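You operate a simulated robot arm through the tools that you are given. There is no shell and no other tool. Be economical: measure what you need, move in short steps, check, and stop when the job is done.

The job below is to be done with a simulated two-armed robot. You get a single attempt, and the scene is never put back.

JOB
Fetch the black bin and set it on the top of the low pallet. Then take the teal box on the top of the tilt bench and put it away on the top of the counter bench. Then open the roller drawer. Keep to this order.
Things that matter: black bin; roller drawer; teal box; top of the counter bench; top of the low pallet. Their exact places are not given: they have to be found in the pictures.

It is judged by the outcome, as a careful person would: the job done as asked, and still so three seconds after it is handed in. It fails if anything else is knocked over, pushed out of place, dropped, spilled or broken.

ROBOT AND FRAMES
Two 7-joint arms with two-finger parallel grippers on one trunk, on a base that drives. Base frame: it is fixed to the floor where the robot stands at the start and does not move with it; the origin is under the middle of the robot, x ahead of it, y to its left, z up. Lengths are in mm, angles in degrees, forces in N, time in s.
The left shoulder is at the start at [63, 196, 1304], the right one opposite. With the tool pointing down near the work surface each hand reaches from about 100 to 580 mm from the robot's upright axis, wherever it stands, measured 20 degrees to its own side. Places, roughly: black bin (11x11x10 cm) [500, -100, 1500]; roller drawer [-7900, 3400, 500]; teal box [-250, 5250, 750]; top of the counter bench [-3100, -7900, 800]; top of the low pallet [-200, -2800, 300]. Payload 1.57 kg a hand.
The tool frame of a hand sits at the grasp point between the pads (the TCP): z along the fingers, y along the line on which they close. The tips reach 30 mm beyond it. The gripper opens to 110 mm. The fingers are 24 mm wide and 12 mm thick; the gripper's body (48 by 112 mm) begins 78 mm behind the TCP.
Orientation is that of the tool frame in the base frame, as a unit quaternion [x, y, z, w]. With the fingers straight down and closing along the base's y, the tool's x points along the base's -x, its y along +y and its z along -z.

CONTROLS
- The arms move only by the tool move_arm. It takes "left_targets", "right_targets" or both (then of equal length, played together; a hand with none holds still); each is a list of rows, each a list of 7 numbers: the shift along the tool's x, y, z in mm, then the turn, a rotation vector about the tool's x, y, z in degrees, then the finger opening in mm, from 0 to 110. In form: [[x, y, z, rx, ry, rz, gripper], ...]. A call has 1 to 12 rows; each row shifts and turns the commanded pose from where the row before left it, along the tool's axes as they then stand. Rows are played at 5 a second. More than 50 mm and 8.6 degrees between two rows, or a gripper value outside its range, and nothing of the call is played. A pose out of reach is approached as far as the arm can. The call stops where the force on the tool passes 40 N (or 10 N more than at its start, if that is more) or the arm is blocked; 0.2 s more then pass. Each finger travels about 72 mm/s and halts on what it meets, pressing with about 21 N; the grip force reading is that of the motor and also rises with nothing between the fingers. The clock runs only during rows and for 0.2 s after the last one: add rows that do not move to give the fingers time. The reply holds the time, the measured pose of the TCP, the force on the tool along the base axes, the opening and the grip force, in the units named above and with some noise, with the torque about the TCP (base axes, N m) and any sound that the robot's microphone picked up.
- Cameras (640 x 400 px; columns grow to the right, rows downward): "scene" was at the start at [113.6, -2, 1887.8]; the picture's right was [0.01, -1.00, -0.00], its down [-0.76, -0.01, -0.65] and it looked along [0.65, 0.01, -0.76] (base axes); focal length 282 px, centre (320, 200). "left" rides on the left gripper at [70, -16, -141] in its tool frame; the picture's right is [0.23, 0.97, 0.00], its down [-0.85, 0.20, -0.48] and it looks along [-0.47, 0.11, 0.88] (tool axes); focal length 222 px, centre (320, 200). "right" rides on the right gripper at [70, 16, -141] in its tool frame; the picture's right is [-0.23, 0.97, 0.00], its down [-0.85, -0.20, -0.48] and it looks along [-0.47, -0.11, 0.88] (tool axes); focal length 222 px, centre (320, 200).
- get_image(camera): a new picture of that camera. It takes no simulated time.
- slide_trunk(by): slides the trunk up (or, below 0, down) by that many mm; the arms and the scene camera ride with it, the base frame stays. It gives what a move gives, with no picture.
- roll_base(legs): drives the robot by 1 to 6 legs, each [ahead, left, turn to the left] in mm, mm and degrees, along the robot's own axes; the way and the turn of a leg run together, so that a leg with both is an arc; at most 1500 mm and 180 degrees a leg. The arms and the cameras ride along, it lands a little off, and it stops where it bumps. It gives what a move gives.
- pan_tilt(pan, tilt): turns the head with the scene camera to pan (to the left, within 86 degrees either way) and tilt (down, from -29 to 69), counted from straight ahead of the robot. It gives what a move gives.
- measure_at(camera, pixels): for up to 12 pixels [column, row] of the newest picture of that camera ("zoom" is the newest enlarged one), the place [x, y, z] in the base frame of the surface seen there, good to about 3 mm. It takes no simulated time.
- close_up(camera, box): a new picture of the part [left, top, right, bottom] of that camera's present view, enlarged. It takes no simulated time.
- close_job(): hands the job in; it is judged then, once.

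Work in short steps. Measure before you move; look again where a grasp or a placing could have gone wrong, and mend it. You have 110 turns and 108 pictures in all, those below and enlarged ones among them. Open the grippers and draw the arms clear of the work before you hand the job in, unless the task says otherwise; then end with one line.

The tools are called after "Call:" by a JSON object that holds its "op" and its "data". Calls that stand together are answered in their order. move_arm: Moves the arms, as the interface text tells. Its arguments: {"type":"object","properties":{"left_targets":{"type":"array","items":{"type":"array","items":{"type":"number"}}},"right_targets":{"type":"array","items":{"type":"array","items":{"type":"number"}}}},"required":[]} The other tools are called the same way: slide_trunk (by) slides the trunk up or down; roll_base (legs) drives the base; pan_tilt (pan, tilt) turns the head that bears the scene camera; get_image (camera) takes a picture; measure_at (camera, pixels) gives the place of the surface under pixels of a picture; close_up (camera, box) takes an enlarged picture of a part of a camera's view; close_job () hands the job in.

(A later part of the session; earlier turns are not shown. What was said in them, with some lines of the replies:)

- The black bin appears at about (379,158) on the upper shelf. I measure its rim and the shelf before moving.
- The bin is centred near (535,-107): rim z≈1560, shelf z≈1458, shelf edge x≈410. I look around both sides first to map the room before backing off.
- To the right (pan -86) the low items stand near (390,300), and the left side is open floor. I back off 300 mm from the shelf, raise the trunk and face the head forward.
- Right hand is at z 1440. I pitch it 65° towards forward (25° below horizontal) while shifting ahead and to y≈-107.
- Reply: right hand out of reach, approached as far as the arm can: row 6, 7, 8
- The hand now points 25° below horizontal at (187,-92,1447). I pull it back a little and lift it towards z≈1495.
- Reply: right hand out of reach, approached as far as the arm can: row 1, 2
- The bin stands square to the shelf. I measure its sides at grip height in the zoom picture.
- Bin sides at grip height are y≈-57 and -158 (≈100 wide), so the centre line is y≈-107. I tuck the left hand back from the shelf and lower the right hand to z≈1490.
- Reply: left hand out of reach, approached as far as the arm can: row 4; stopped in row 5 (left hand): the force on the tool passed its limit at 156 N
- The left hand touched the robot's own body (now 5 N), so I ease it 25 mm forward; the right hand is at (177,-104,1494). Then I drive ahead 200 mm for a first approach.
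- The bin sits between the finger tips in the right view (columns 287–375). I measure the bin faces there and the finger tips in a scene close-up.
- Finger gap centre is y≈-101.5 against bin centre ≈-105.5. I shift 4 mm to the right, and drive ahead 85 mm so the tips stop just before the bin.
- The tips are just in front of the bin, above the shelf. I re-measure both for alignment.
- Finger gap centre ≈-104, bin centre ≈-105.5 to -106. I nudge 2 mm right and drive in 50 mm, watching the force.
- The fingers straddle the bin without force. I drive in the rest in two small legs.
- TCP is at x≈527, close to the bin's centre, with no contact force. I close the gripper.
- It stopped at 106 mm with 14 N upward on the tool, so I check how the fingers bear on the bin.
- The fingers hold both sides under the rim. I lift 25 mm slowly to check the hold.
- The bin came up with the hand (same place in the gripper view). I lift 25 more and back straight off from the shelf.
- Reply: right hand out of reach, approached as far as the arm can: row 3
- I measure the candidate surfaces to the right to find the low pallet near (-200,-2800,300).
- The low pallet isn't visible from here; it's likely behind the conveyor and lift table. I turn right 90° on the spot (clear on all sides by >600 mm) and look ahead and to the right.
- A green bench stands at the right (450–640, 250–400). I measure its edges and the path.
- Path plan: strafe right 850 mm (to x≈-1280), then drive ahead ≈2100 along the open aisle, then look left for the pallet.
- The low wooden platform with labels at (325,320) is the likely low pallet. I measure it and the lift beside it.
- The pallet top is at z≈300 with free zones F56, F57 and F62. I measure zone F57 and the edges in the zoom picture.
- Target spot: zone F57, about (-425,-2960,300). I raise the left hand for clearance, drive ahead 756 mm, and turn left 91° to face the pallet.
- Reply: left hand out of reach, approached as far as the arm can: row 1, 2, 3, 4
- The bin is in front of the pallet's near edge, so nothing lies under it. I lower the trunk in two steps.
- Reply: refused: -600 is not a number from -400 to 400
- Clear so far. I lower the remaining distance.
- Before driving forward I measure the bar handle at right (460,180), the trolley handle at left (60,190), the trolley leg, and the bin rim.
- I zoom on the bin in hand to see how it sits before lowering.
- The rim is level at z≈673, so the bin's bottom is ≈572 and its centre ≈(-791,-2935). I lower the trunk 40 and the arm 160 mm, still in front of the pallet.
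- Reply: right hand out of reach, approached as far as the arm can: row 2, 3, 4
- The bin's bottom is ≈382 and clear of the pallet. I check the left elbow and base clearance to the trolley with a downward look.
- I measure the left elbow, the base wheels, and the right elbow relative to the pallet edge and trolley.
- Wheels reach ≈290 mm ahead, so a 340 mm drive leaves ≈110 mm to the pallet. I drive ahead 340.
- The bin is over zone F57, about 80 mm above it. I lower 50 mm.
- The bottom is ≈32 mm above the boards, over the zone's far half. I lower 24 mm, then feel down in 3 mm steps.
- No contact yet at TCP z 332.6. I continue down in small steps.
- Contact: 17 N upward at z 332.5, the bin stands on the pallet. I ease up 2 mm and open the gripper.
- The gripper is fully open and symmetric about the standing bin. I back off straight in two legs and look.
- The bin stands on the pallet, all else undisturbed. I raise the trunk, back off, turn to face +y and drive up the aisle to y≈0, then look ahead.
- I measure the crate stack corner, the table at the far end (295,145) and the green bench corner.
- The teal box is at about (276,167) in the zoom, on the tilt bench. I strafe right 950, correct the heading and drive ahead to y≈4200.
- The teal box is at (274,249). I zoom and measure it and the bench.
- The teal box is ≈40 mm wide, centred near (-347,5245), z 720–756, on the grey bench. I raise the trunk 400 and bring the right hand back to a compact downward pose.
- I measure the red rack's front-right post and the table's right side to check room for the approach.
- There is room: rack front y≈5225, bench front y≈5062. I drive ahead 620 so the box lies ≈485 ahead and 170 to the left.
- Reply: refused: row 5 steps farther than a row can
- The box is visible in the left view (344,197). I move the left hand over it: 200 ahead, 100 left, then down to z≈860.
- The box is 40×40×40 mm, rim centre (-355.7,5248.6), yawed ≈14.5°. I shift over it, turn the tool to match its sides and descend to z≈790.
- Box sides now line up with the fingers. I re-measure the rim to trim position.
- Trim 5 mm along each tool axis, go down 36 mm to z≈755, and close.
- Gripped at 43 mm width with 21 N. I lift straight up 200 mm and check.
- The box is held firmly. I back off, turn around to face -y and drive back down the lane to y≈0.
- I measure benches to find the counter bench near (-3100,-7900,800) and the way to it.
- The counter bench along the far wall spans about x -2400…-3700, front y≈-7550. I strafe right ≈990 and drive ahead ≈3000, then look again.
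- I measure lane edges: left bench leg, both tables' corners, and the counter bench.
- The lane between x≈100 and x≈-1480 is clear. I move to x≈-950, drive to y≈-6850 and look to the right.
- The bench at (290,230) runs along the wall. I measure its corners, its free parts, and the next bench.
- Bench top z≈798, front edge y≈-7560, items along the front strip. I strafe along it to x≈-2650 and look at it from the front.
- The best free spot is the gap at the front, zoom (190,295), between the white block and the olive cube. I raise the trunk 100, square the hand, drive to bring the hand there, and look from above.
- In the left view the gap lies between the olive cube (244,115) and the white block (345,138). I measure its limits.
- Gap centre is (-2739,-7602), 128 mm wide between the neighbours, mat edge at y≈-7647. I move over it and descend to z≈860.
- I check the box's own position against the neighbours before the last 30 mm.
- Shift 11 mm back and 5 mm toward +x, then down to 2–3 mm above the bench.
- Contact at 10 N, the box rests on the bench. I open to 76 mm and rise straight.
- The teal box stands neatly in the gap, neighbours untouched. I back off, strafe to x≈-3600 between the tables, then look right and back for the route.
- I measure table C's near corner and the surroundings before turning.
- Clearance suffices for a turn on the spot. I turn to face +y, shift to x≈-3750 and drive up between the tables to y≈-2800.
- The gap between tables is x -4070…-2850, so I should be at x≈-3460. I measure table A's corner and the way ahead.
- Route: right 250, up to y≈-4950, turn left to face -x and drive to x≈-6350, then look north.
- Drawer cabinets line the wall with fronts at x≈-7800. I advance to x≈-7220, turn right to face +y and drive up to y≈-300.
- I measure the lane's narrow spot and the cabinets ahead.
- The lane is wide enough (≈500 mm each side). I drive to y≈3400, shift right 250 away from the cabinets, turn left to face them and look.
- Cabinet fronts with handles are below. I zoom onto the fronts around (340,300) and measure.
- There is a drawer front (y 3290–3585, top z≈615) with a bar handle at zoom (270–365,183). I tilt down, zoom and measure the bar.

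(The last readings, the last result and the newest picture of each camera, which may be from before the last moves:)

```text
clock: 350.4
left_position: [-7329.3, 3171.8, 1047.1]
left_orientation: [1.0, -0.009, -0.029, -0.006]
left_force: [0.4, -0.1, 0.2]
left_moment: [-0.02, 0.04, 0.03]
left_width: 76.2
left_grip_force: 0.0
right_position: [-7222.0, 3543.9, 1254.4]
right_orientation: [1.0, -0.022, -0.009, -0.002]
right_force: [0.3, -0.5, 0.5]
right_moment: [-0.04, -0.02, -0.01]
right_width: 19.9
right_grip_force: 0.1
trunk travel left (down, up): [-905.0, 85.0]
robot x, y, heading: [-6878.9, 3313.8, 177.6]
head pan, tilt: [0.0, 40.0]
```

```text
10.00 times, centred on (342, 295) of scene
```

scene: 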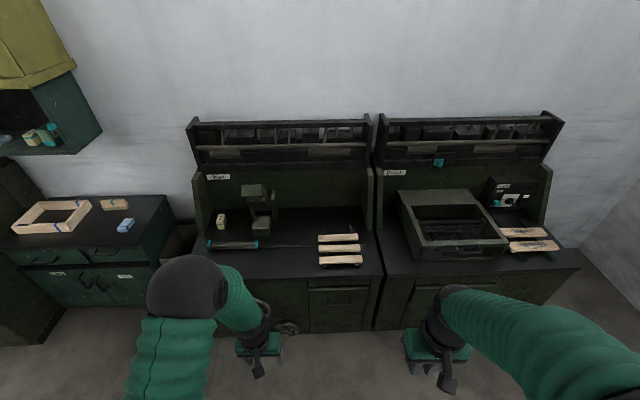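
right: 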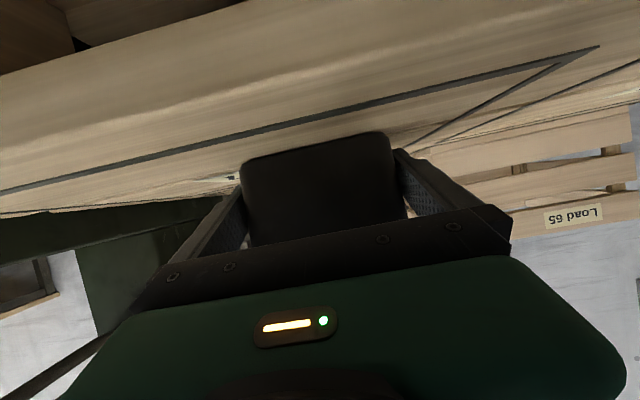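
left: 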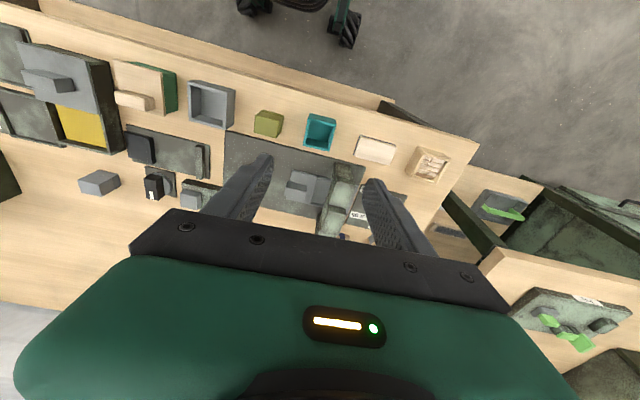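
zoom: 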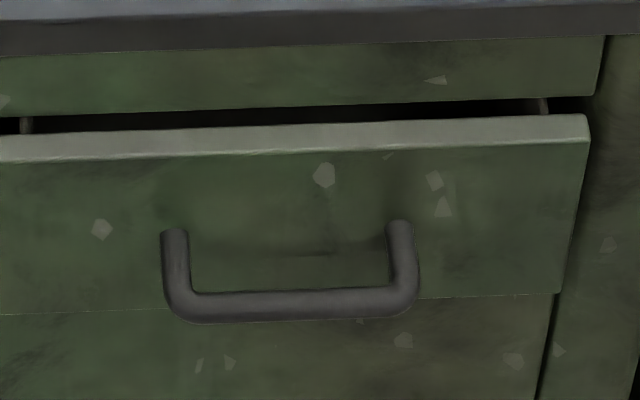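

The bar runs y 3388–3510 at x≈-7766, z≈541, with ≈35 mm gap to the face (x≈-7807). I'll grip it from the front with the right hand level and fingers closing vertically. First I pitch the right hand to horizontal here.

Call:
{"op": "move_arm", "data": {"right_targets": [[-12, 11, 0, 0, -8.2, 0, 60], [-12, 11, 0, 0, -8.2, 0, 60], [-12, 11, 3, 0, -8.2, 0, 60], [-12, 11, 5, 0, -8.2, 0, 60], [-8, 11, 8, 0, -8.2, 0, 60], [-8, 11, 8, 0, -8.2, 0, 60], [-5, 11, 8, 0, -8.2, 0, 60], [0, 11, 8, 0, -8.2, 0, 60], [0, 11, 8, 0, -8.2, 0, 60], [0, 11, 8, 0, -8.2, 0, 60], [0, 11, 8, 0, -8.2, 0, 60], [0, 0, 0, 0, 0, 0, 60]]}}

Call:
{"op": "move_arm", "data": {"right_targets": [[0, 0, 0, 0, 0, 8.2, 60], [0, 0, 0, 0, 0, 8.2, 60], [0, 0, 0, 0, 0, 8.2, 60], [0, 0, 0, 0, 0, 8.2, 60], [0, 0, 0, 0, 0, 8.2, 60], [0, 0, 0, 0, 0, 8.2, 60], [0, 0, 0, 0, 0, 8.2, 60], [0, 0, 0, 0, 0, 8.2, 60], [0, 0, 0, 0, 0, 8.2, 60], [0, 0, 0, 0, 0, 8.2, 60], [0, 0, 0, 0, 0, 8.2, 60], [0, 0, 0, 0, 0, 0, 60]]}}

```text
clock: 352.1
left_position: [-7328.5, 3172.6, 1046.8]
left_orientation: [1.0, -0.009, -0.029, -0.006]
left_force: [-0.5, -0.8, 0.1]
left_moment: [0.0, -0.01, 0.01]
left_width: 76.2
left_grip_force: 0.1
right_position: [-7382.3, 3444.9, 1303.8]
right_orientation: [0.861, -0.097, -0.489, 0.097]
right_force: [0.3, 0.1, -0.3]
right_moment: [-0.04, 0.02, 0.0]
right_width: 60.2
right_grip_force: 0.0
right hand out of reach, approached as far as the arm can: row 3, 4, 5, 6, 7, 8
trunk travel left (down, up): [-905.0, 85.0]
robot x, y, heading: [-6879.8, 3312.1, 177.7]
head pan, tilt: [0.0, 40.0]
stopped in row 8 (right hand): the arm was blocked; the commanded pose is now the measured one
```

```text
clock: 354.7
left_position: [-7329.3, 3171.8, 1047.1]
left_orientation: [0.999, -0.01, -0.03, -0.006]
left_force: [-0.4, 0.5, -0.6]
left_moment: [0.0, -0.02, 0.01]
left_width: 75.7
left_grip_force: 0.0
right_position: [-7383.2, 3445.9, 1302.2]
right_orientation: [-0.543, 0.679, 0.278, -0.409]
right_force: [0.6, -0.1, -0.1]
right_moment: [0.0, 0.02, 0.01]
right_width: 59.9
right_grip_force: 0.0
trunk travel left (down, up): [-905.0, 85.0]
robot x, y, heading: [-6881.1, 3311.0, 177.4]
head pan, tilt: [0.0, 40.0]
```

The right hand points forward, 31° down, rolled 90°. A pitched-down grip even hooks the bar better. I trim the roll by -17°, retract the left hand 160 mm (handwheels stand at y≈3164), and lower the trunk.

Call:
{"op": "move_arm", "data": {"left_targets": [[40, 0, 0, 0, 0, 0, 60], [40, 0, 0, 0, 0, 0, 40], [40, 0, 0, 0, 0, 0, 40], [40, 0, 0, 0, 0, 0, 40]], "right_targets": [[0, 0, 0, 0, 0, -8.5, 50], [0, 0, 0, 0, 0, -8.5, 34], [0, 0, 0, 0, 0, 0, 34], [0, 0, 0, 0, 0, 0, 34]]}}

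Call:
{"op": "slide_trunk", "data": {"by": -400}}

Call:
{"op": "slide_trunk", "data": {"by": -330}}

Call:
{"op": "get_image", "data": {"camera": "right"}}

Call:
{"op": "get_image", "data": {"camera": "scene"}}

```text
clock: 355.7
left_position: [-7167.7, 3167.8, 1037.5]
left_orientation: [1.0, -0.008, -0.028, -0.007]
left_force: [0.0, 0.6, -0.7]
left_moment: [0.01, -0.01, -0.01]
left_width: 40.1
left_grip_force: 0.0
right_position: [-7383.5, 3446.1, 1301.7]
right_orientation: [0.637, -0.59, -0.336, 0.364]
right_force: [-0.3, 0.1, 0.4]
right_moment: [-0.01, -0.06, -0.02]
right_width: 34.2
right_grip_force: 0.0
trunk travel left (down, up): [-905.0, 85.0]
robot x, y, heading: [-6879.2, 3310.9, 177.7]
head pan, tilt: [0.0, 40.0]
```

```text
clock: 359.5
left_position: [-7169.5, 3167.7, 638.0]
left_orientation: [1.0, -0.009, -0.03, -0.007]
left_force: [-1.1, 0.8, 0.4]
left_moment: [-0.02, -0.02, 0.01]
left_width: 39.7
left_grip_force: 0.1
right_position: [-7385.4, 3445.1, 901.7]
right_orientation: [0.637, -0.59, -0.336, 0.364]
right_force: [0.0, -0.2, 0.3]
right_moment: [0.0, 0.0, -0.01]
right_width: 34.0
right_grip_force: 0.0
trunk travel left (down, up): [-505.0, 485.0]
robot x, y, heading: [-6881.0, 3314.4, 177.8]
head pan, tilt: [0.0, 40.0]
```

```text
clock: 362.8
left_position: [-7168.2, 3167.7, 307.5]
left_orientation: [1.0, -0.009, -0.029, -0.007]
left_force: [0.6, -0.3, -0.5]
left_moment: [-0.01, 0.0, 0.0]
left_width: 40.0
left_grip_force: 0.0
right_position: [-7384.6, 3446.5, 571.8]
right_orientation: [0.637, -0.59, -0.336, 0.365]
right_force: [0.2, -0.1, -0.4]
right_moment: [0.02, 0.01, -0.02]
right_width: 34.2
right_grip_force: 0.1
trunk travel left (down, up): [-175.0, 815.0]
robot x, y, heading: [-6879.9, 3313.1, 177.7]
head pan, tilt: [0.0, 40.0]
```

```text
29 pictures are left
```

right: 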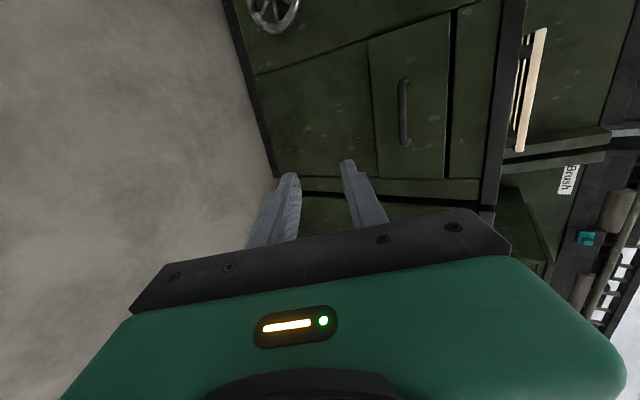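

```text
28 pictures are left
```

scene: 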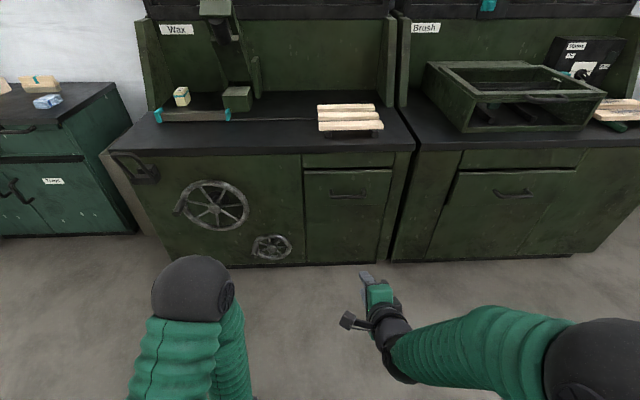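

Two similar drawers are in view: wax cabinet (348,195) and brush cabinet (515,195). I measure both against the given (-7900,3400,500), and zoom in for labels.

Call:
{"op": "measure_at", "data": {"camera": "scene", "pixels": [[515, 195], [460, 172], [578, 172], [348, 195], [310, 172], [388, 172], [345, 235], [345, 200], [350, 160], [350, 152]]}}

Call:
{"op": "close_up", "data": {"camera": "scene", "box": [290, 140, 410, 270]}}

```text
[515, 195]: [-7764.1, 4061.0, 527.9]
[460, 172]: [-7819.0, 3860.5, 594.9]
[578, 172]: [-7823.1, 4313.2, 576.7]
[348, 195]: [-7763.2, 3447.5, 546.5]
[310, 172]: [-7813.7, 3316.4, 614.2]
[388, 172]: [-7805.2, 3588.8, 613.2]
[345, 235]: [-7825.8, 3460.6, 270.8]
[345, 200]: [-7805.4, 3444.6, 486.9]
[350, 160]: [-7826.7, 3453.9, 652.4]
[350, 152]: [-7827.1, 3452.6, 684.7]
```

```text
3.08 times, centred on (350, 205) of scene
```

zoom: 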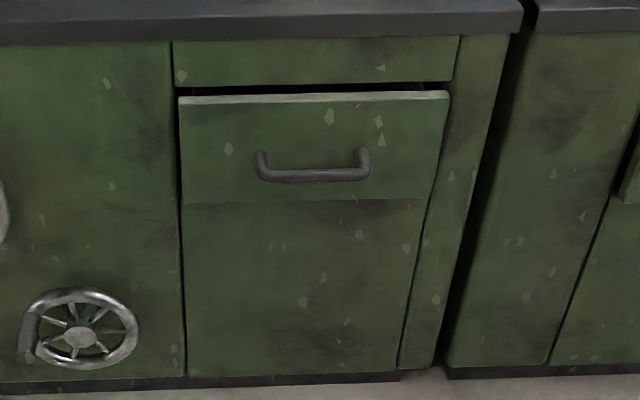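

The wax-cabinet drawer (y≈3447, z≈550) matches. I retract the hand 80 mm along its axis, lower the trunk 27 mm and drive ahead 350 mm, then verify.

Call:
{"op": "move_arm", "data": {"right_targets": [[0, 0, -40, 0, 0, 0, 34], [0, 0, -40, 0, 0, 0, 34], [0, 0, 0, 0, 0, 0, 34]]}}

Call:
{"op": "slide_trunk", "data": {"by": -27}}

Call:
{"op": "roll_base", "data": {"legs": [[350, 0, 0]]}}

Call:
{"op": "get_image", "data": {"camera": "right"}}

Call:
{"op": "get_image", "data": {"camera": "scene"}}

```text
clock: 363.6
left_position: [-7168.5, 3169.3, 307.1]
left_orientation: [1.0, -0.009, -0.029, -0.006]
left_force: [-0.7, 0.3, -0.7]
left_moment: [-0.01, 0.02, -0.02]
left_width: 40.1
left_grip_force: 0.2
right_position: [-7369.5, 3433.9, 625.8]
right_orientation: [0.637, -0.59, -0.336, 0.365]
right_force: [0.3, 0.0, -0.1]
right_moment: [0.02, 0.03, -0.02]
right_width: 34.1
right_grip_force: 0.0
right hand out of reach, approached as far as the arm can: row 1, 2
trunk travel left (down, up): [-175.0, 815.0]
robot x, y, heading: [-6878.8, 3308.8, 177.6]
head pan, tilt: [0.0, 40.0]
```

```text
clock: 364.3
left_position: [-7167.4, 3168.7, 282.9]
left_orientation: [1.0, -0.009, -0.029, -0.006]
left_force: [0.2, -0.5, 0.6]
left_moment: [0.0, -0.01, 0.02]
left_width: 40.0
left_grip_force: 0.1
right_position: [-7370.3, 3434.0, 598.8]
right_orientation: [0.637, -0.591, -0.336, 0.363]
right_force: [1.4, 0.0, -0.1]
right_moment: [-0.03, 0.0, 0.05]
right_width: 34.1
right_grip_force: 0.1
trunk travel left (down, up): [-148.0, 842.0]
robot x, y, heading: [-6881.3, 3309.3, 177.3]
head pan, tilt: [0.0, 40.0]
```

```text
clock: 366.6
left_position: [-7521.3, 3183.2, 280.5]
left_orientation: [0.999, -0.011, -0.03, -0.007]
left_force: [0.0, 0.3, -0.3]
left_moment: [-0.01, 0.01, 0.01]
left_width: 40.2
left_grip_force: 0.1
right_position: [-7722.3, 3450.6, 599.1]
right_orientation: [0.637, -0.591, -0.336, 0.363]
right_force: [-0.2, -1.2, -0.4]
right_moment: [-0.04, 0.01, -0.03]
right_width: 33.9
right_grip_force: 0.0
trunk travel left (down, up): [-148.0, 842.0]
robot x, y, heading: [-7235.4, 3330.0, 177.3]
head pan, tilt: [0.0, 40.0]
```

```text
26 pictures are left
```

right: 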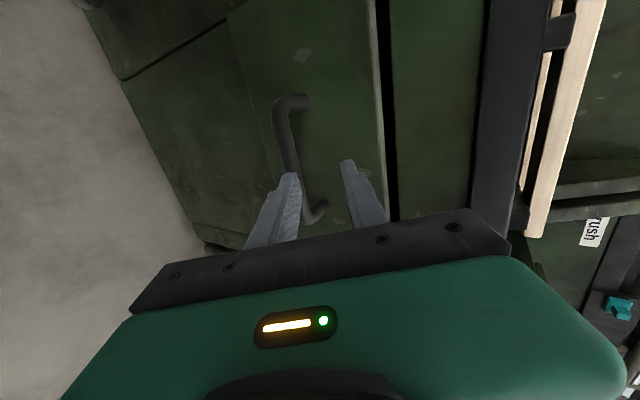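

```text
25 pictures are left
```

scene: 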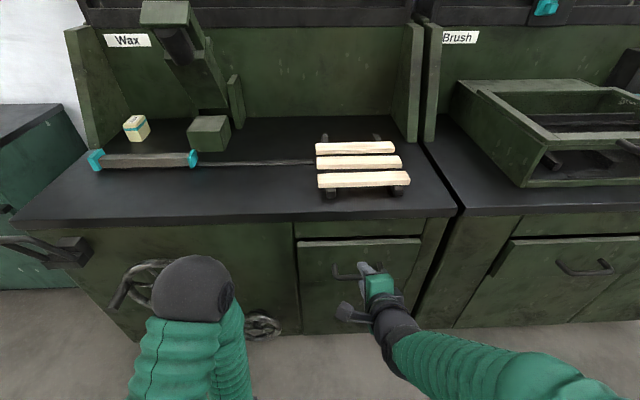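

The hand is at (-7722,3451,599); the bar lies 28 mm below its axis and 66 mm ahead. I drive 18 mm further, shift -28 along the tool's y, and look before advancing.

Call:
{"op": "roll_base", "data": {"legs": [[16, 0, 0]]}}

Call:
{"op": "move_arm", "data": {"right_targets": [[0, -18, 0, 0, 0, 0, 34], [0, -18, 0, 0, 0, 0, 34], [0, 0, 0, 0, 0, 0, 34]]}}

Call:
{"op": "get_image", "data": {"camera": "right"}}

Call:
{"op": "close_up", "data": {"camera": "scene", "box": [300, 220, 440, 340]}}

```text
clock: 367.3
left_position: [-7537.2, 3184.9, 280.5]
left_orientation: [1.0, -0.01, -0.029, -0.007]
left_force: [-1.1, 0.7, -0.3]
left_moment: [-0.01, -0.03, 0.01]
left_width: 40.0
left_grip_force: 0.2
right_position: [-7737.8, 3451.2, 599.2]
right_orientation: [0.636, -0.591, -0.337, 0.364]
right_force: [-1.6, 0.1, 0.0]
right_moment: [0.0, 0.01, -0.02]
right_width: 34.0
right_grip_force: 0.0
trunk travel left (down, up): [-148.0, 842.0]
robot x, y, heading: [-7250.1, 3327.3, 177.7]
head pan, tilt: [0.0, 40.0]
```

```text
clock: 368.1
left_position: [-7536.6, 3185.4, 280.8]
left_orientation: [0.999, -0.01, -0.031, -0.007]
left_force: [-0.1, 0.4, 0.3]
left_moment: [-0.02, 0.0, 0.01]
left_width: 39.7
left_grip_force: 0.0
right_position: [-7742.2, 3446.1, 576.1]
right_orientation: [0.637, -0.59, -0.337, 0.364]
right_force: [11.6, 2.5, 8.2]
right_moment: [0.18, -0.22, -0.18]
right_width: 32.1
right_grip_force: 0.0
right hand out of reach, approached as far as the arm can: row 1, 2
trunk travel left (down, up): [-148.0, 842.0]
robot x, y, heading: [-7246.8, 3326.5, 177.8]
head pan, tilt: [0.0, 40.0]
```

```text
24 pictures are left
```

right: 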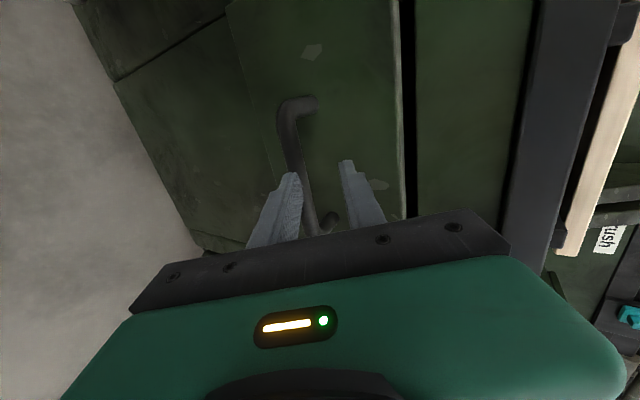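

```text
3.33 times, centred on (370, 280) of scene
```

zoom: 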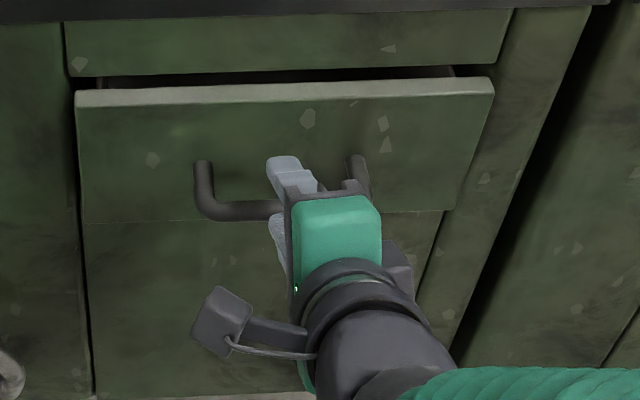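

The lower finger tip touches the bar (11 N). The arm is at its limits, so I use base and trunk: back off 27 mm, lower 6 mm, then step in along the tool axis in alternating base/trunk steps.

Call:
{"op": "roll_base", "data": {"legs": [[-27, 0, 0]]}}

Call:
{"op": "move_arm", "data": {"right_targets": [[0, 0, 0, 0, 0, 0, 40], [0, 0, 0, 0, 0, 0, 40]]}}

Call:
{"op": "get_image", "data": {"camera": "right"}}

Call:
{"op": "measure_at", "data": {"camera": "right", "pixels": [[293, 160], [287, 130], [295, 100], [300, 195], [305, 215], [340, 100]]}}

```text
clock: 368.9
left_position: [-7509.2, 3182.4, 281.3]
left_orientation: [0.999, -0.011, -0.03, -0.006]
left_force: [0.6, -0.3, 0.0]
left_moment: [-0.04, -0.01, -0.01]
left_width: 40.4
left_grip_force: 0.1
right_position: [-7715.5, 3444.5, 575.4]
right_orientation: [0.636, -0.591, -0.337, 0.363]
right_force: [-0.5, -0.1, -1.2]
right_moment: [-0.02, -0.01, 0.03]
right_width: 33.9
right_grip_force: 0.1
trunk travel left (down, up): [-148.0, 842.0]
robot x, y, heading: [-7222.8, 3325.3, 177.3]
head pan, tilt: [0.0, 40.0]
```

```text
clock: 369.6
left_position: [-7508.7, 3183.1, 280.4]
left_orientation: [0.999, -0.009, -0.03, -0.006]
left_force: [-0.2, 1.2, 0.5]
left_moment: [0.03, -0.04, -0.01]
left_width: 40.0
left_grip_force: 0.1
right_position: [-7715.2, 3445.3, 575.2]
right_orientation: [0.636, -0.591, -0.337, 0.363]
right_force: [-0.4, 0.1, 0.0]
right_moment: [-0.01, 0.01, -0.01]
right_width: 40.0
right_grip_force: 0.0
trunk travel left (down, up): [-148.0, 842.0]
robot x, y, heading: [-7223.2, 3323.6, 177.8]
head pan, tilt: [0.0, 40.0]
```

```text
22 pictures are left
```

right: 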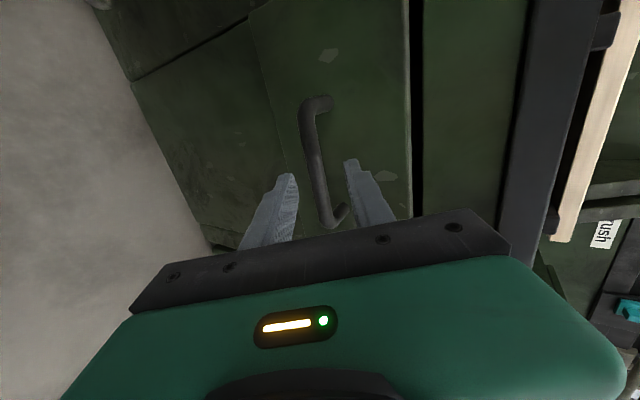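

```text
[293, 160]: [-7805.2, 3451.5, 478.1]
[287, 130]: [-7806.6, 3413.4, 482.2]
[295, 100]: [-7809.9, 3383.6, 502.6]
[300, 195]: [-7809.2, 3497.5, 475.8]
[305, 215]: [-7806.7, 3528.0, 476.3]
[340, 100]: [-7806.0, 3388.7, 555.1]
```

The bar now lies midway between the finger tips (bar at 318, tips at 292/350). I confirm its place.

Call:
{"op": "measure_at", "data": {"camera": "right", "pixels": [[312, 130], [317, 160], [322, 190], [316, 145], [320, 175]]}}

Call:
{"op": "slide_trunk", "data": {"by": -5}}

Call:
{"op": "roll_base", "data": {"legs": [[20, 0, 0]]}}

Call:
{"op": "slide_trunk", "data": {"by": -12}}

Call:
{"op": "get_image", "data": {"camera": "right"}}

```text
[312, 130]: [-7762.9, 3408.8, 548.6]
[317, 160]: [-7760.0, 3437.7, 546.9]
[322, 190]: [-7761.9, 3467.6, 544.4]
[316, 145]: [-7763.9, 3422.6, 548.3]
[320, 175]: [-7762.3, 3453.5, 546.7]
```

```text
clock: 370.1
left_position: [-7509.3, 3182.3, 275.2]
left_orientation: [0.999, -0.01, -0.03, -0.006]
left_force: [-1.0, 0.6, -1.0]
left_moment: [0.03, 0.01, 0.05]
left_width: 39.9
left_grip_force: 0.0
right_position: [-7715.0, 3446.0, 571.1]
right_orientation: [0.636, -0.591, -0.337, 0.364]
right_force: [0.2, 0.7, -0.3]
right_moment: [-0.01, 0.02, -0.05]
right_width: 40.0
right_grip_force: 0.0
trunk travel left (down, up): [-143.0, 847.0]
robot x, y, heading: [-7225.7, 3327.2, 177.6]
head pan, tilt: [0.0, 40.0]
```

```text
clock: 370.9
left_position: [-7530.2, 3183.7, 276.0]
left_orientation: [1.0, -0.01, -0.029, -0.005]
left_force: [1.3, 0.2, -0.1]
left_moment: [-0.01, 0.0, -0.04]
left_width: 40.2
left_grip_force: 0.0
right_position: [-7736.7, 3444.9, 570.8]
right_orientation: [0.637, -0.59, -0.338, 0.364]
right_force: [0.1, 0.3, -0.4]
right_moment: [-0.01, 0.0, 0.0]
right_width: 39.8
right_grip_force: 0.0
trunk travel left (down, up): [-143.0, 847.0]
robot x, y, heading: [-7242.6, 3328.5, 177.4]
head pan, tilt: [0.0, 40.0]
```

```text
clock: 371.5
left_position: [-7529.4, 3183.9, 263.6]
left_orientation: [0.999, -0.01, -0.031, -0.005]
left_force: [-0.5, 0.2, -0.2]
left_moment: [0.04, 0.02, -0.03]
left_width: 40.0
left_grip_force: 0.1
right_position: [-7735.6, 3444.4, 558.7]
right_orientation: [0.638, -0.59, -0.336, 0.364]
right_force: [0.4, -0.4, 0.3]
right_moment: [-0.05, 0.01, -0.02]
right_width: 40.1
right_grip_force: 0.1
trunk travel left (down, up): [-131.0, 859.0]
robot x, y, heading: [-7246.0, 3325.5, 177.7]
head pan, tilt: [0.0, 40.0]
```

```text
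21 pictures are left
```

right: 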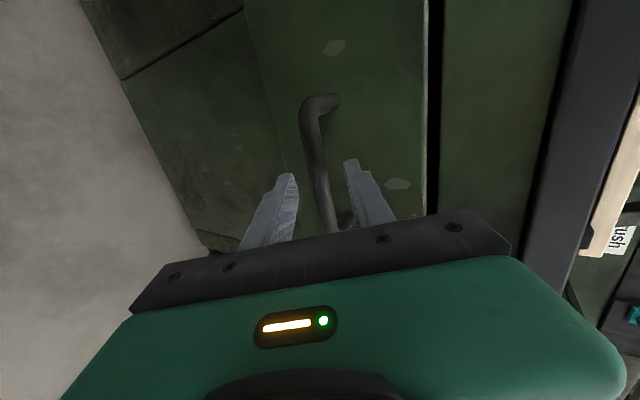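

Still centred, bar ≈34 mm ahead along the axis. Final steps: base 20 ahead, trunk 11 down, then close.

Call:
{"op": "roll_base", "data": {"legs": [[20, 0, 0]]}}

Call:
{"op": "slide_trunk", "data": {"by": -11}}

Call:
{"op": "get_image", "data": {"camera": "right"}}

```text
clock: 372.3
left_position: [-7549.9, 3185.3, 263.8]
left_orientation: [0.999, -0.009, -0.03, -0.006]
left_force: [-0.5, -0.6, 0.1]
left_moment: [0.01, 0.02, 0.0]
left_width: 40.3
left_grip_force: 0.0
right_position: [-7755.1, 3446.0, 558.8]
right_orientation: [0.637, -0.591, -0.336, 0.363]
right_force: [0.5, 0.9, -0.4]
right_moment: [0.03, 0.01, 0.02]
right_width: 40.2
right_grip_force: 0.0
trunk travel left (down, up): [-131.0, 859.0]
robot x, y, heading: [-7262.9, 3330.0, 177.5]
head pan, tilt: [0.0, 40.0]
```

```text
clock: 372.9
left_position: [-7549.5, 3183.6, 253.9]
left_orientation: [0.999, -0.01, -0.031, -0.007]
left_force: [0.3, 0.3, 0.1]
left_moment: [-0.01, 0.02, 0.01]
left_width: 40.2
left_grip_force: 0.0
right_position: [-7756.1, 3445.7, 548.8]
right_orientation: [0.637, -0.59, -0.337, 0.365]
right_force: [-0.2, -1.2, -0.1]
right_moment: [0.01, -0.03, 0.02]
right_width: 39.9
right_grip_force: 0.1
trunk travel left (down, up): [-120.0, 870.0]
robot x, y, heading: [-7263.9, 3326.9, 177.3]
head pan, tilt: [0.0, 40.0]
```

```text
20 pictures are left
```

right: 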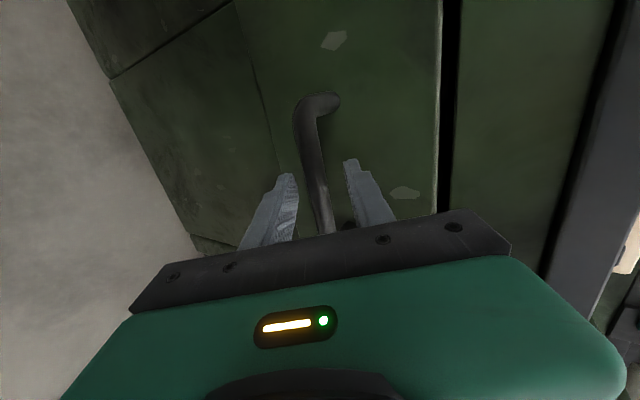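

The bar is between the fingers with no force. I close the gripper.

Call:
{"op": "move_arm", "data": {"right_targets": [[0, 0, 0, 0, 0, 0, 25], [0, 0, 0, 0, 0, 0, 12], [0, 0, 0, 0, 0, 0, 4], [0, 0, 0, 0, 0, 0, 4], [0, 0, 0, 0, 0, 0, 4]]}}

```text
clock: 374.1
left_position: [-7550.4, 3184.8, 254.8]
left_orientation: [0.999, -0.01, -0.03, -0.006]
left_force: [-0.1, 0.3, 0.0]
left_moment: [0.02, 0.02, -0.02]
left_width: 40.2
left_grip_force: 0.1
right_position: [-7754.5, 3446.1, 546.1]
right_orientation: [0.638, -0.591, -0.335, 0.363]
right_force: [11.5, -2.5, -12.5]
right_moment: [-0.66, -0.22, -0.54]
right_width: 16.5
right_grip_force: 32.0
trunk travel left (down, up): [-120.0, 870.0]
robot x, y, heading: [-7263.5, 3331.8, 177.6]
head pan, tilt: [0.0, 40.0]
```

The bar is gripped at 16.5 mm. I pull back 80 mm gently with the base and check.

Call:
{"op": "roll_base", "data": {"legs": [[-80, 0, 0]]}}

Call:
{"op": "get_image", "data": {"camera": "scene"}}

```text
clock: 375.1
left_position: [-7470.8, 3181.3, 253.5]
left_orientation: [0.999, -0.011, -0.03, -0.006]
left_force: [-0.3, -0.5, -0.4]
left_moment: [-0.01, -0.01, 0.03]
left_width: 40.1
left_grip_force: 0.0
right_position: [-7676.4, 3446.6, 547.2]
right_orientation: [0.635, -0.593, -0.336, 0.363]
right_force: [2.7, 14.3, -20.1]
right_moment: [-0.44, -0.28, -0.79]
right_width: 16.4
right_grip_force: 31.8
trunk travel left (down, up): [-120.0, 870.0]
robot x, y, heading: [-7184.0, 3325.8, 177.5]
head pan, tilt: [0.0, 40.0]
```

```text
19 pictures are left
```

scene: 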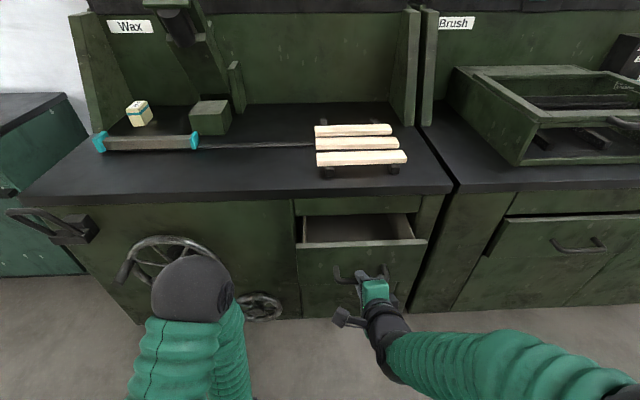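

The drawer slides out with the hand. I continue pulling in two legs with a small lateral compensation.

Call:
{"op": "roll_base", "data": {"legs": [[-90, -6, 0]]}}

Call:
{"op": "roll_base", "data": {"legs": [[-80, -3, 0]]}}

Call:
{"op": "get_image", "data": {"camera": "scene"}}

```text
clock: 376.2
left_position: [-7379.9, 3183.9, 254.1]
left_orientation: [0.999, -0.011, -0.031, -0.007]
left_force: [0.2, 0.1, 0.3]
left_moment: [0.04, 0.0, 0.0]
left_width: 39.9
left_grip_force: 0.0
right_position: [-7583.8, 3446.5, 547.4]
right_orientation: [0.636, -0.593, -0.336, 0.362]
right_force: [1.0, -6.5, -17.3]
right_moment: [-0.89, -0.17, -0.02]
right_width: 16.6
right_grip_force: 31.7
trunk travel left (down, up): [-120.0, 870.0]
robot x, y, heading: [-7099.5, 3326.4, 177.4]
head pan, tilt: [0.0, 40.0]
```

```text
clock: 377.3
left_position: [-7299.8, 3183.5, 254.0]
left_orientation: [0.999, -0.01, -0.032, -0.006]
left_force: [0.8, 0.1, -0.3]
left_moment: [0.0, 0.01, -0.01]
left_width: 39.9
left_grip_force: 0.0
right_position: [-7503.4, 3445.7, 546.2]
right_orientation: [0.636, -0.592, -0.336, 0.362]
right_force: [1.9, 5.4, -12.5]
right_moment: [-0.52, -0.18, -0.64]
right_width: 16.7
right_grip_force: 31.7
trunk travel left (down, up): [-120.0, 870.0]
robot x, y, heading: [-7011.6, 3326.3, 177.6]
head pan, tilt: [0.0, 40.0]
```

```text
18 pictures are left
```

scene: 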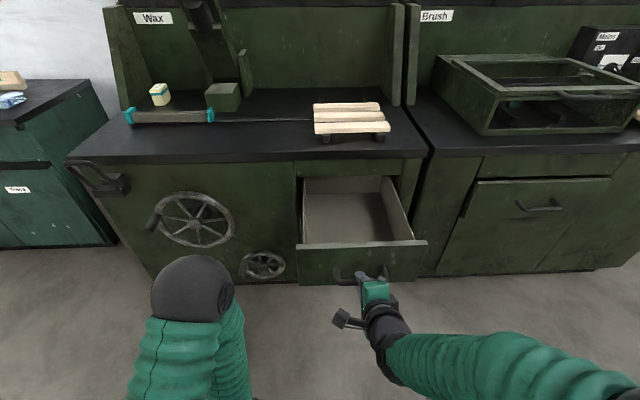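

The drawer is ≈250 mm out and still moving freely (x force ≈2 N). I pull further in short legs to find its end.

Call:
{"op": "roll_base", "data": {"legs": [[-60, -2.5, 0]]}}

Call:
{"op": "roll_base", "data": {"legs": [[-40, -2, 0]]}}

Call:
{"op": "get_image", "data": {"camera": "scene"}}

```text
clock: 378.2
left_position: [-7240.3, 3183.6, 253.4]
left_orientation: [0.999, -0.01, -0.033, -0.006]
left_force: [0.2, 0.5, -0.5]
left_moment: [-0.02, 0.02, 0.03]
left_width: 40.1
left_grip_force: 0.1
right_position: [-7443.1, 3445.9, 546.8]
right_orientation: [0.635, -0.593, -0.337, 0.363]
right_force: [-11.6, -0.1, -8.0]
right_moment: [-0.8, 0.0, -0.18]
right_width: 16.5
right_grip_force: 31.6
trunk travel left (down, up): [-120.0, 870.0]
robot x, y, heading: [-6957.6, 3326.7, 177.4]
head pan, tilt: [0.0, 40.0]
```

```text
clock: 379.0
left_position: [-7227.9, 3183.4, 256.3]
left_orientation: [0.999, -0.01, -0.035, -0.006]
left_force: [0.7, 0.8, 0.2]
left_moment: [-0.03, -0.02, 0.01]
left_width: 40.1
left_grip_force: 0.0
right_position: [-7431.7, 3446.9, 554.0]
right_orientation: [0.63, -0.592, -0.343, 0.367]
right_force: [0.2, -0.4, -4.3]
right_moment: [-0.81, -0.1, -0.28]
right_width: 16.4
right_grip_force: 31.5
trunk travel left (down, up): [-120.0, 870.0]
robot x, y, heading: [-6941.7, 3323.4, 177.5]
head pan, tilt: [0.0, 40.0]
stopped in leg 1: the force on the tool passed its limit at 115 N (the readings are from after the stop); the commanded pose is now the measured one
```

```text
17 pictures are left
```

scene: 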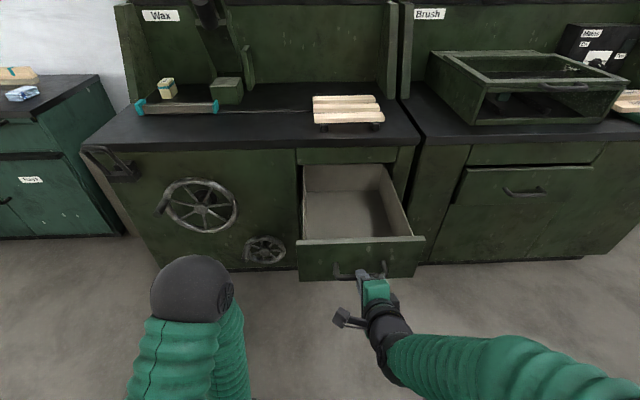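

End stop reached; the drawer is ≈310 mm out. I open the fingers and check the bar's place before withdrawing along the tool axis.

Call:
{"op": "move_arm", "data": {"right_targets": [[0, 0, 0, 0, 0, 0, 20], [0, 0, 0, 0, 0, 0, 34], [0, 0, 0, 0, 0, 0, 46], [0, 0, 0, 0, 0, 0, 46], [0, 0, 0, 0, 0, 0, 46]]}}

Call:
{"op": "get_image", "data": {"camera": "right"}}

```text
clock: 380.2
left_position: [-7227.2, 3182.2, 256.1]
left_orientation: [0.999, -0.01, -0.035, -0.006]
left_force: [0.3, 0.1, 0.2]
left_moment: [0.03, -0.03, 0.02]
left_width: 40.2
left_grip_force: 0.1
right_position: [-7432.5, 3447.4, 554.7]
right_orientation: [0.631, -0.591, -0.344, 0.367]
right_force: [-0.5, 0.0, -0.2]
right_moment: [-0.02, -0.02, 0.0]
right_width: 46.1
right_grip_force: 0.1
trunk travel left (down, up): [-120.0, 870.0]
robot x, y, heading: [-6944.2, 3326.4, 177.5]
head pan, tilt: [0.0, 40.0]
```

```text
16 pictures are left
```

right: 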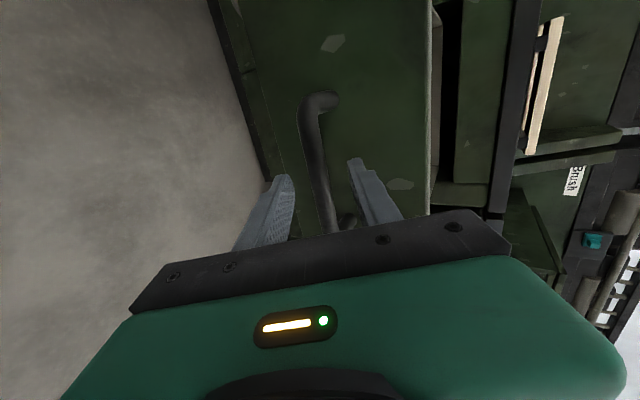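

The bar is free, centred between the open fingers. I withdraw in alternating small base/trunk steps.

Call:
{"op": "roll_base", "data": {"legs": [[-12, 0, 0]]}}

Call:
{"op": "slide_trunk", "data": {"by": 12}}

Call:
{"op": "roll_base", "data": {"legs": [[-16, 0, 0]]}}

Call:
{"op": "slide_trunk", "data": {"by": 8}}

Call:
{"op": "roll_base", "data": {"legs": [[-40, 0, 0], [-250, 0, 0]]}}

Call:
{"op": "get_image", "data": {"camera": "scene"}}

```text
clock: 381.0
left_position: [-7215.1, 3181.3, 256.1]
left_orientation: [0.999, -0.01, -0.035, -0.006]
left_force: [-0.1, 0.2, 0.4]
left_moment: [0.0, 0.04, 0.01]
left_width: 40.1
left_grip_force: 0.0
right_position: [-7419.0, 3446.1, 553.0]
right_orientation: [0.631, -0.591, -0.344, 0.368]
right_force: [0.1, -0.3, 0.2]
right_moment: [0.03, -0.02, 0.01]
right_width: 46.2
right_grip_force: 0.1
trunk travel left (down, up): [-120.0, 870.0]
robot x, y, heading: [-6933.4, 3324.7, 177.6]
head pan, tilt: [0.0, 40.0]
```

```text
clock: 381.6
left_position: [-7215.9, 3182.4, 268.3]
left_orientation: [0.999, -0.01, -0.035, -0.007]
left_force: [0.0, 0.6, -0.7]
left_moment: [0.02, -0.03, 0.02]
left_width: 39.9
left_grip_force: 0.1
right_position: [-7419.1, 3445.7, 566.5]
right_orientation: [0.631, -0.591, -0.344, 0.368]
right_force: [0.6, -0.1, 0.5]
right_moment: [0.01, 0.01, 0.0]
right_width: 45.9
right_grip_force: 0.2
trunk travel left (down, up): [-132.0, 858.0]
robot x, y, heading: [-6929.8, 3331.3, 177.5]
head pan, tilt: [0.0, 40.0]
```

```text
clock: 382.4
left_position: [-7199.3, 3182.7, 268.1]
left_orientation: [0.999, -0.01, -0.036, -0.006]
left_force: [0.5, 0.5, -0.1]
left_moment: [-0.02, 0.0, 0.03]
left_width: 39.8
left_grip_force: 0.1
right_position: [-7404.0, 3443.9, 567.6]
right_orientation: [0.631, -0.591, -0.344, 0.368]
right_force: [-0.2, -1.0, -0.6]
right_moment: [-0.02, 0.0, -0.01]
right_width: 45.7
right_grip_force: 0.0
trunk travel left (down, up): [-132.0, 858.0]
robot x, y, heading: [-6911.8, 3328.1, 177.5]
head pan, tilt: [0.0, 40.0]
```

```text
clock: 382.9
left_position: [-7199.4, 3180.8, 276.1]
left_orientation: [0.999, -0.009, -0.035, -0.006]
left_force: [0.0, 0.2, -0.2]
left_moment: [-0.03, -0.01, 0.0]
left_width: 39.8
left_grip_force: 0.1
right_position: [-7403.8, 3444.8, 575.2]
right_orientation: [0.63, -0.591, -0.344, 0.368]
right_force: [0.5, -0.7, -1.3]
right_moment: [-0.01, 0.01, 0.02]
right_width: 46.1
right_grip_force: 0.2
trunk travel left (down, up): [-140.0, 850.0]
robot x, y, heading: [-6913.6, 3327.9, 177.5]
head pan, tilt: [0.0, 40.0]
```

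```text
clock: 385.3
left_position: [-6899.6, 3168.0, 276.9]
left_orientation: [0.999, -0.009, -0.035, -0.006]
left_force: [0.5, -0.1, -0.5]
left_moment: [0.0, 0.0, 0.01]
left_width: 39.9
left_grip_force: 0.1
right_position: [-7103.4, 3431.4, 575.7]
right_orientation: [0.631, -0.59, -0.343, 0.369]
right_force: [-0.5, -0.7, -0.5]
right_moment: [-0.01, -0.02, 0.02]
right_width: 46.1
right_grip_force: 0.0
trunk travel left (down, up): [-140.0, 850.0]
robot x, y, heading: [-6611.7, 3311.9, 177.4]
head pan, tilt: [0.0, 40.0]
```

```text
15 pictures are left
```

scene: 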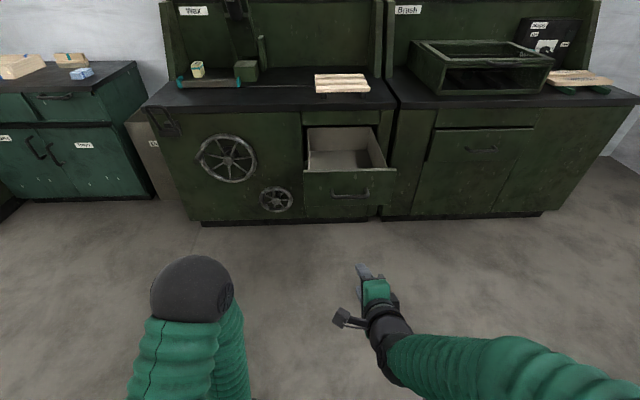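

The drawer stays open and the arms are clear. I open both grippers fully and confirm the drawer's position.

Call:
{"op": "move_arm", "data": {"left_targets": [[0, 0, 0, 0, 0, 0, 110], [0, 0, 0, 0, 0, 0, 110], [0, 0, 0, 0, 0, 0, 110], [0, 0, 0, 0, 0, 0, 110]], "right_targets": [[0, 0, 0, 0, 0, 0, 110], [0, 0, 0, 0, 0, 0, 110], [0, 0, 0, 0, 0, 0, 110], [0, 0, 0, 0, 0, 0, 110]]}}

Call:
{"op": "measure_at", "data": {"camera": "scene", "pixels": [[350, 173], [350, 185], [350, 195]]}}

```text
clock: 386.3
left_position: [-6898.3, 3168.4, 276.1]
left_orientation: [0.999, -0.008, -0.036, -0.006]
left_force: [0.2, 0.3, -0.1]
left_moment: [-0.02, 0.01, 0.02]
left_width: 110.0
left_grip_force: 0.0
right_position: [-7103.6, 3431.0, 574.7]
right_orientation: [0.63, -0.59, -0.344, 0.369]
right_force: [0.2, 0.1, 0.1]
right_moment: [-0.03, 0.04, 0.0]
right_width: 110.0
right_grip_force: 0.0
trunk travel left (down, up): [-140.0, 850.0]
robot x, y, heading: [-6616.4, 3314.0, 177.5]
head pan, tilt: [0.0, 40.0]
```

```text
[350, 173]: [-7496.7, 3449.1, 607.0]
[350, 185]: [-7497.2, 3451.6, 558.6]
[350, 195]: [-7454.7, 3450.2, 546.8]
```

The drawer front is at x≈-7497, about 310 mm open. All three parts are done, so I hand the job in.

Call:
{"op": "close_job", "data": {}}

```text
The job is handed in.
```

The black bin is on top of the low pallet, the teal box is on top of the counter bench, and the roller drawer is open about 310 mm to its stop. They were done in that order, and I saw nothing else knocked over or moved.
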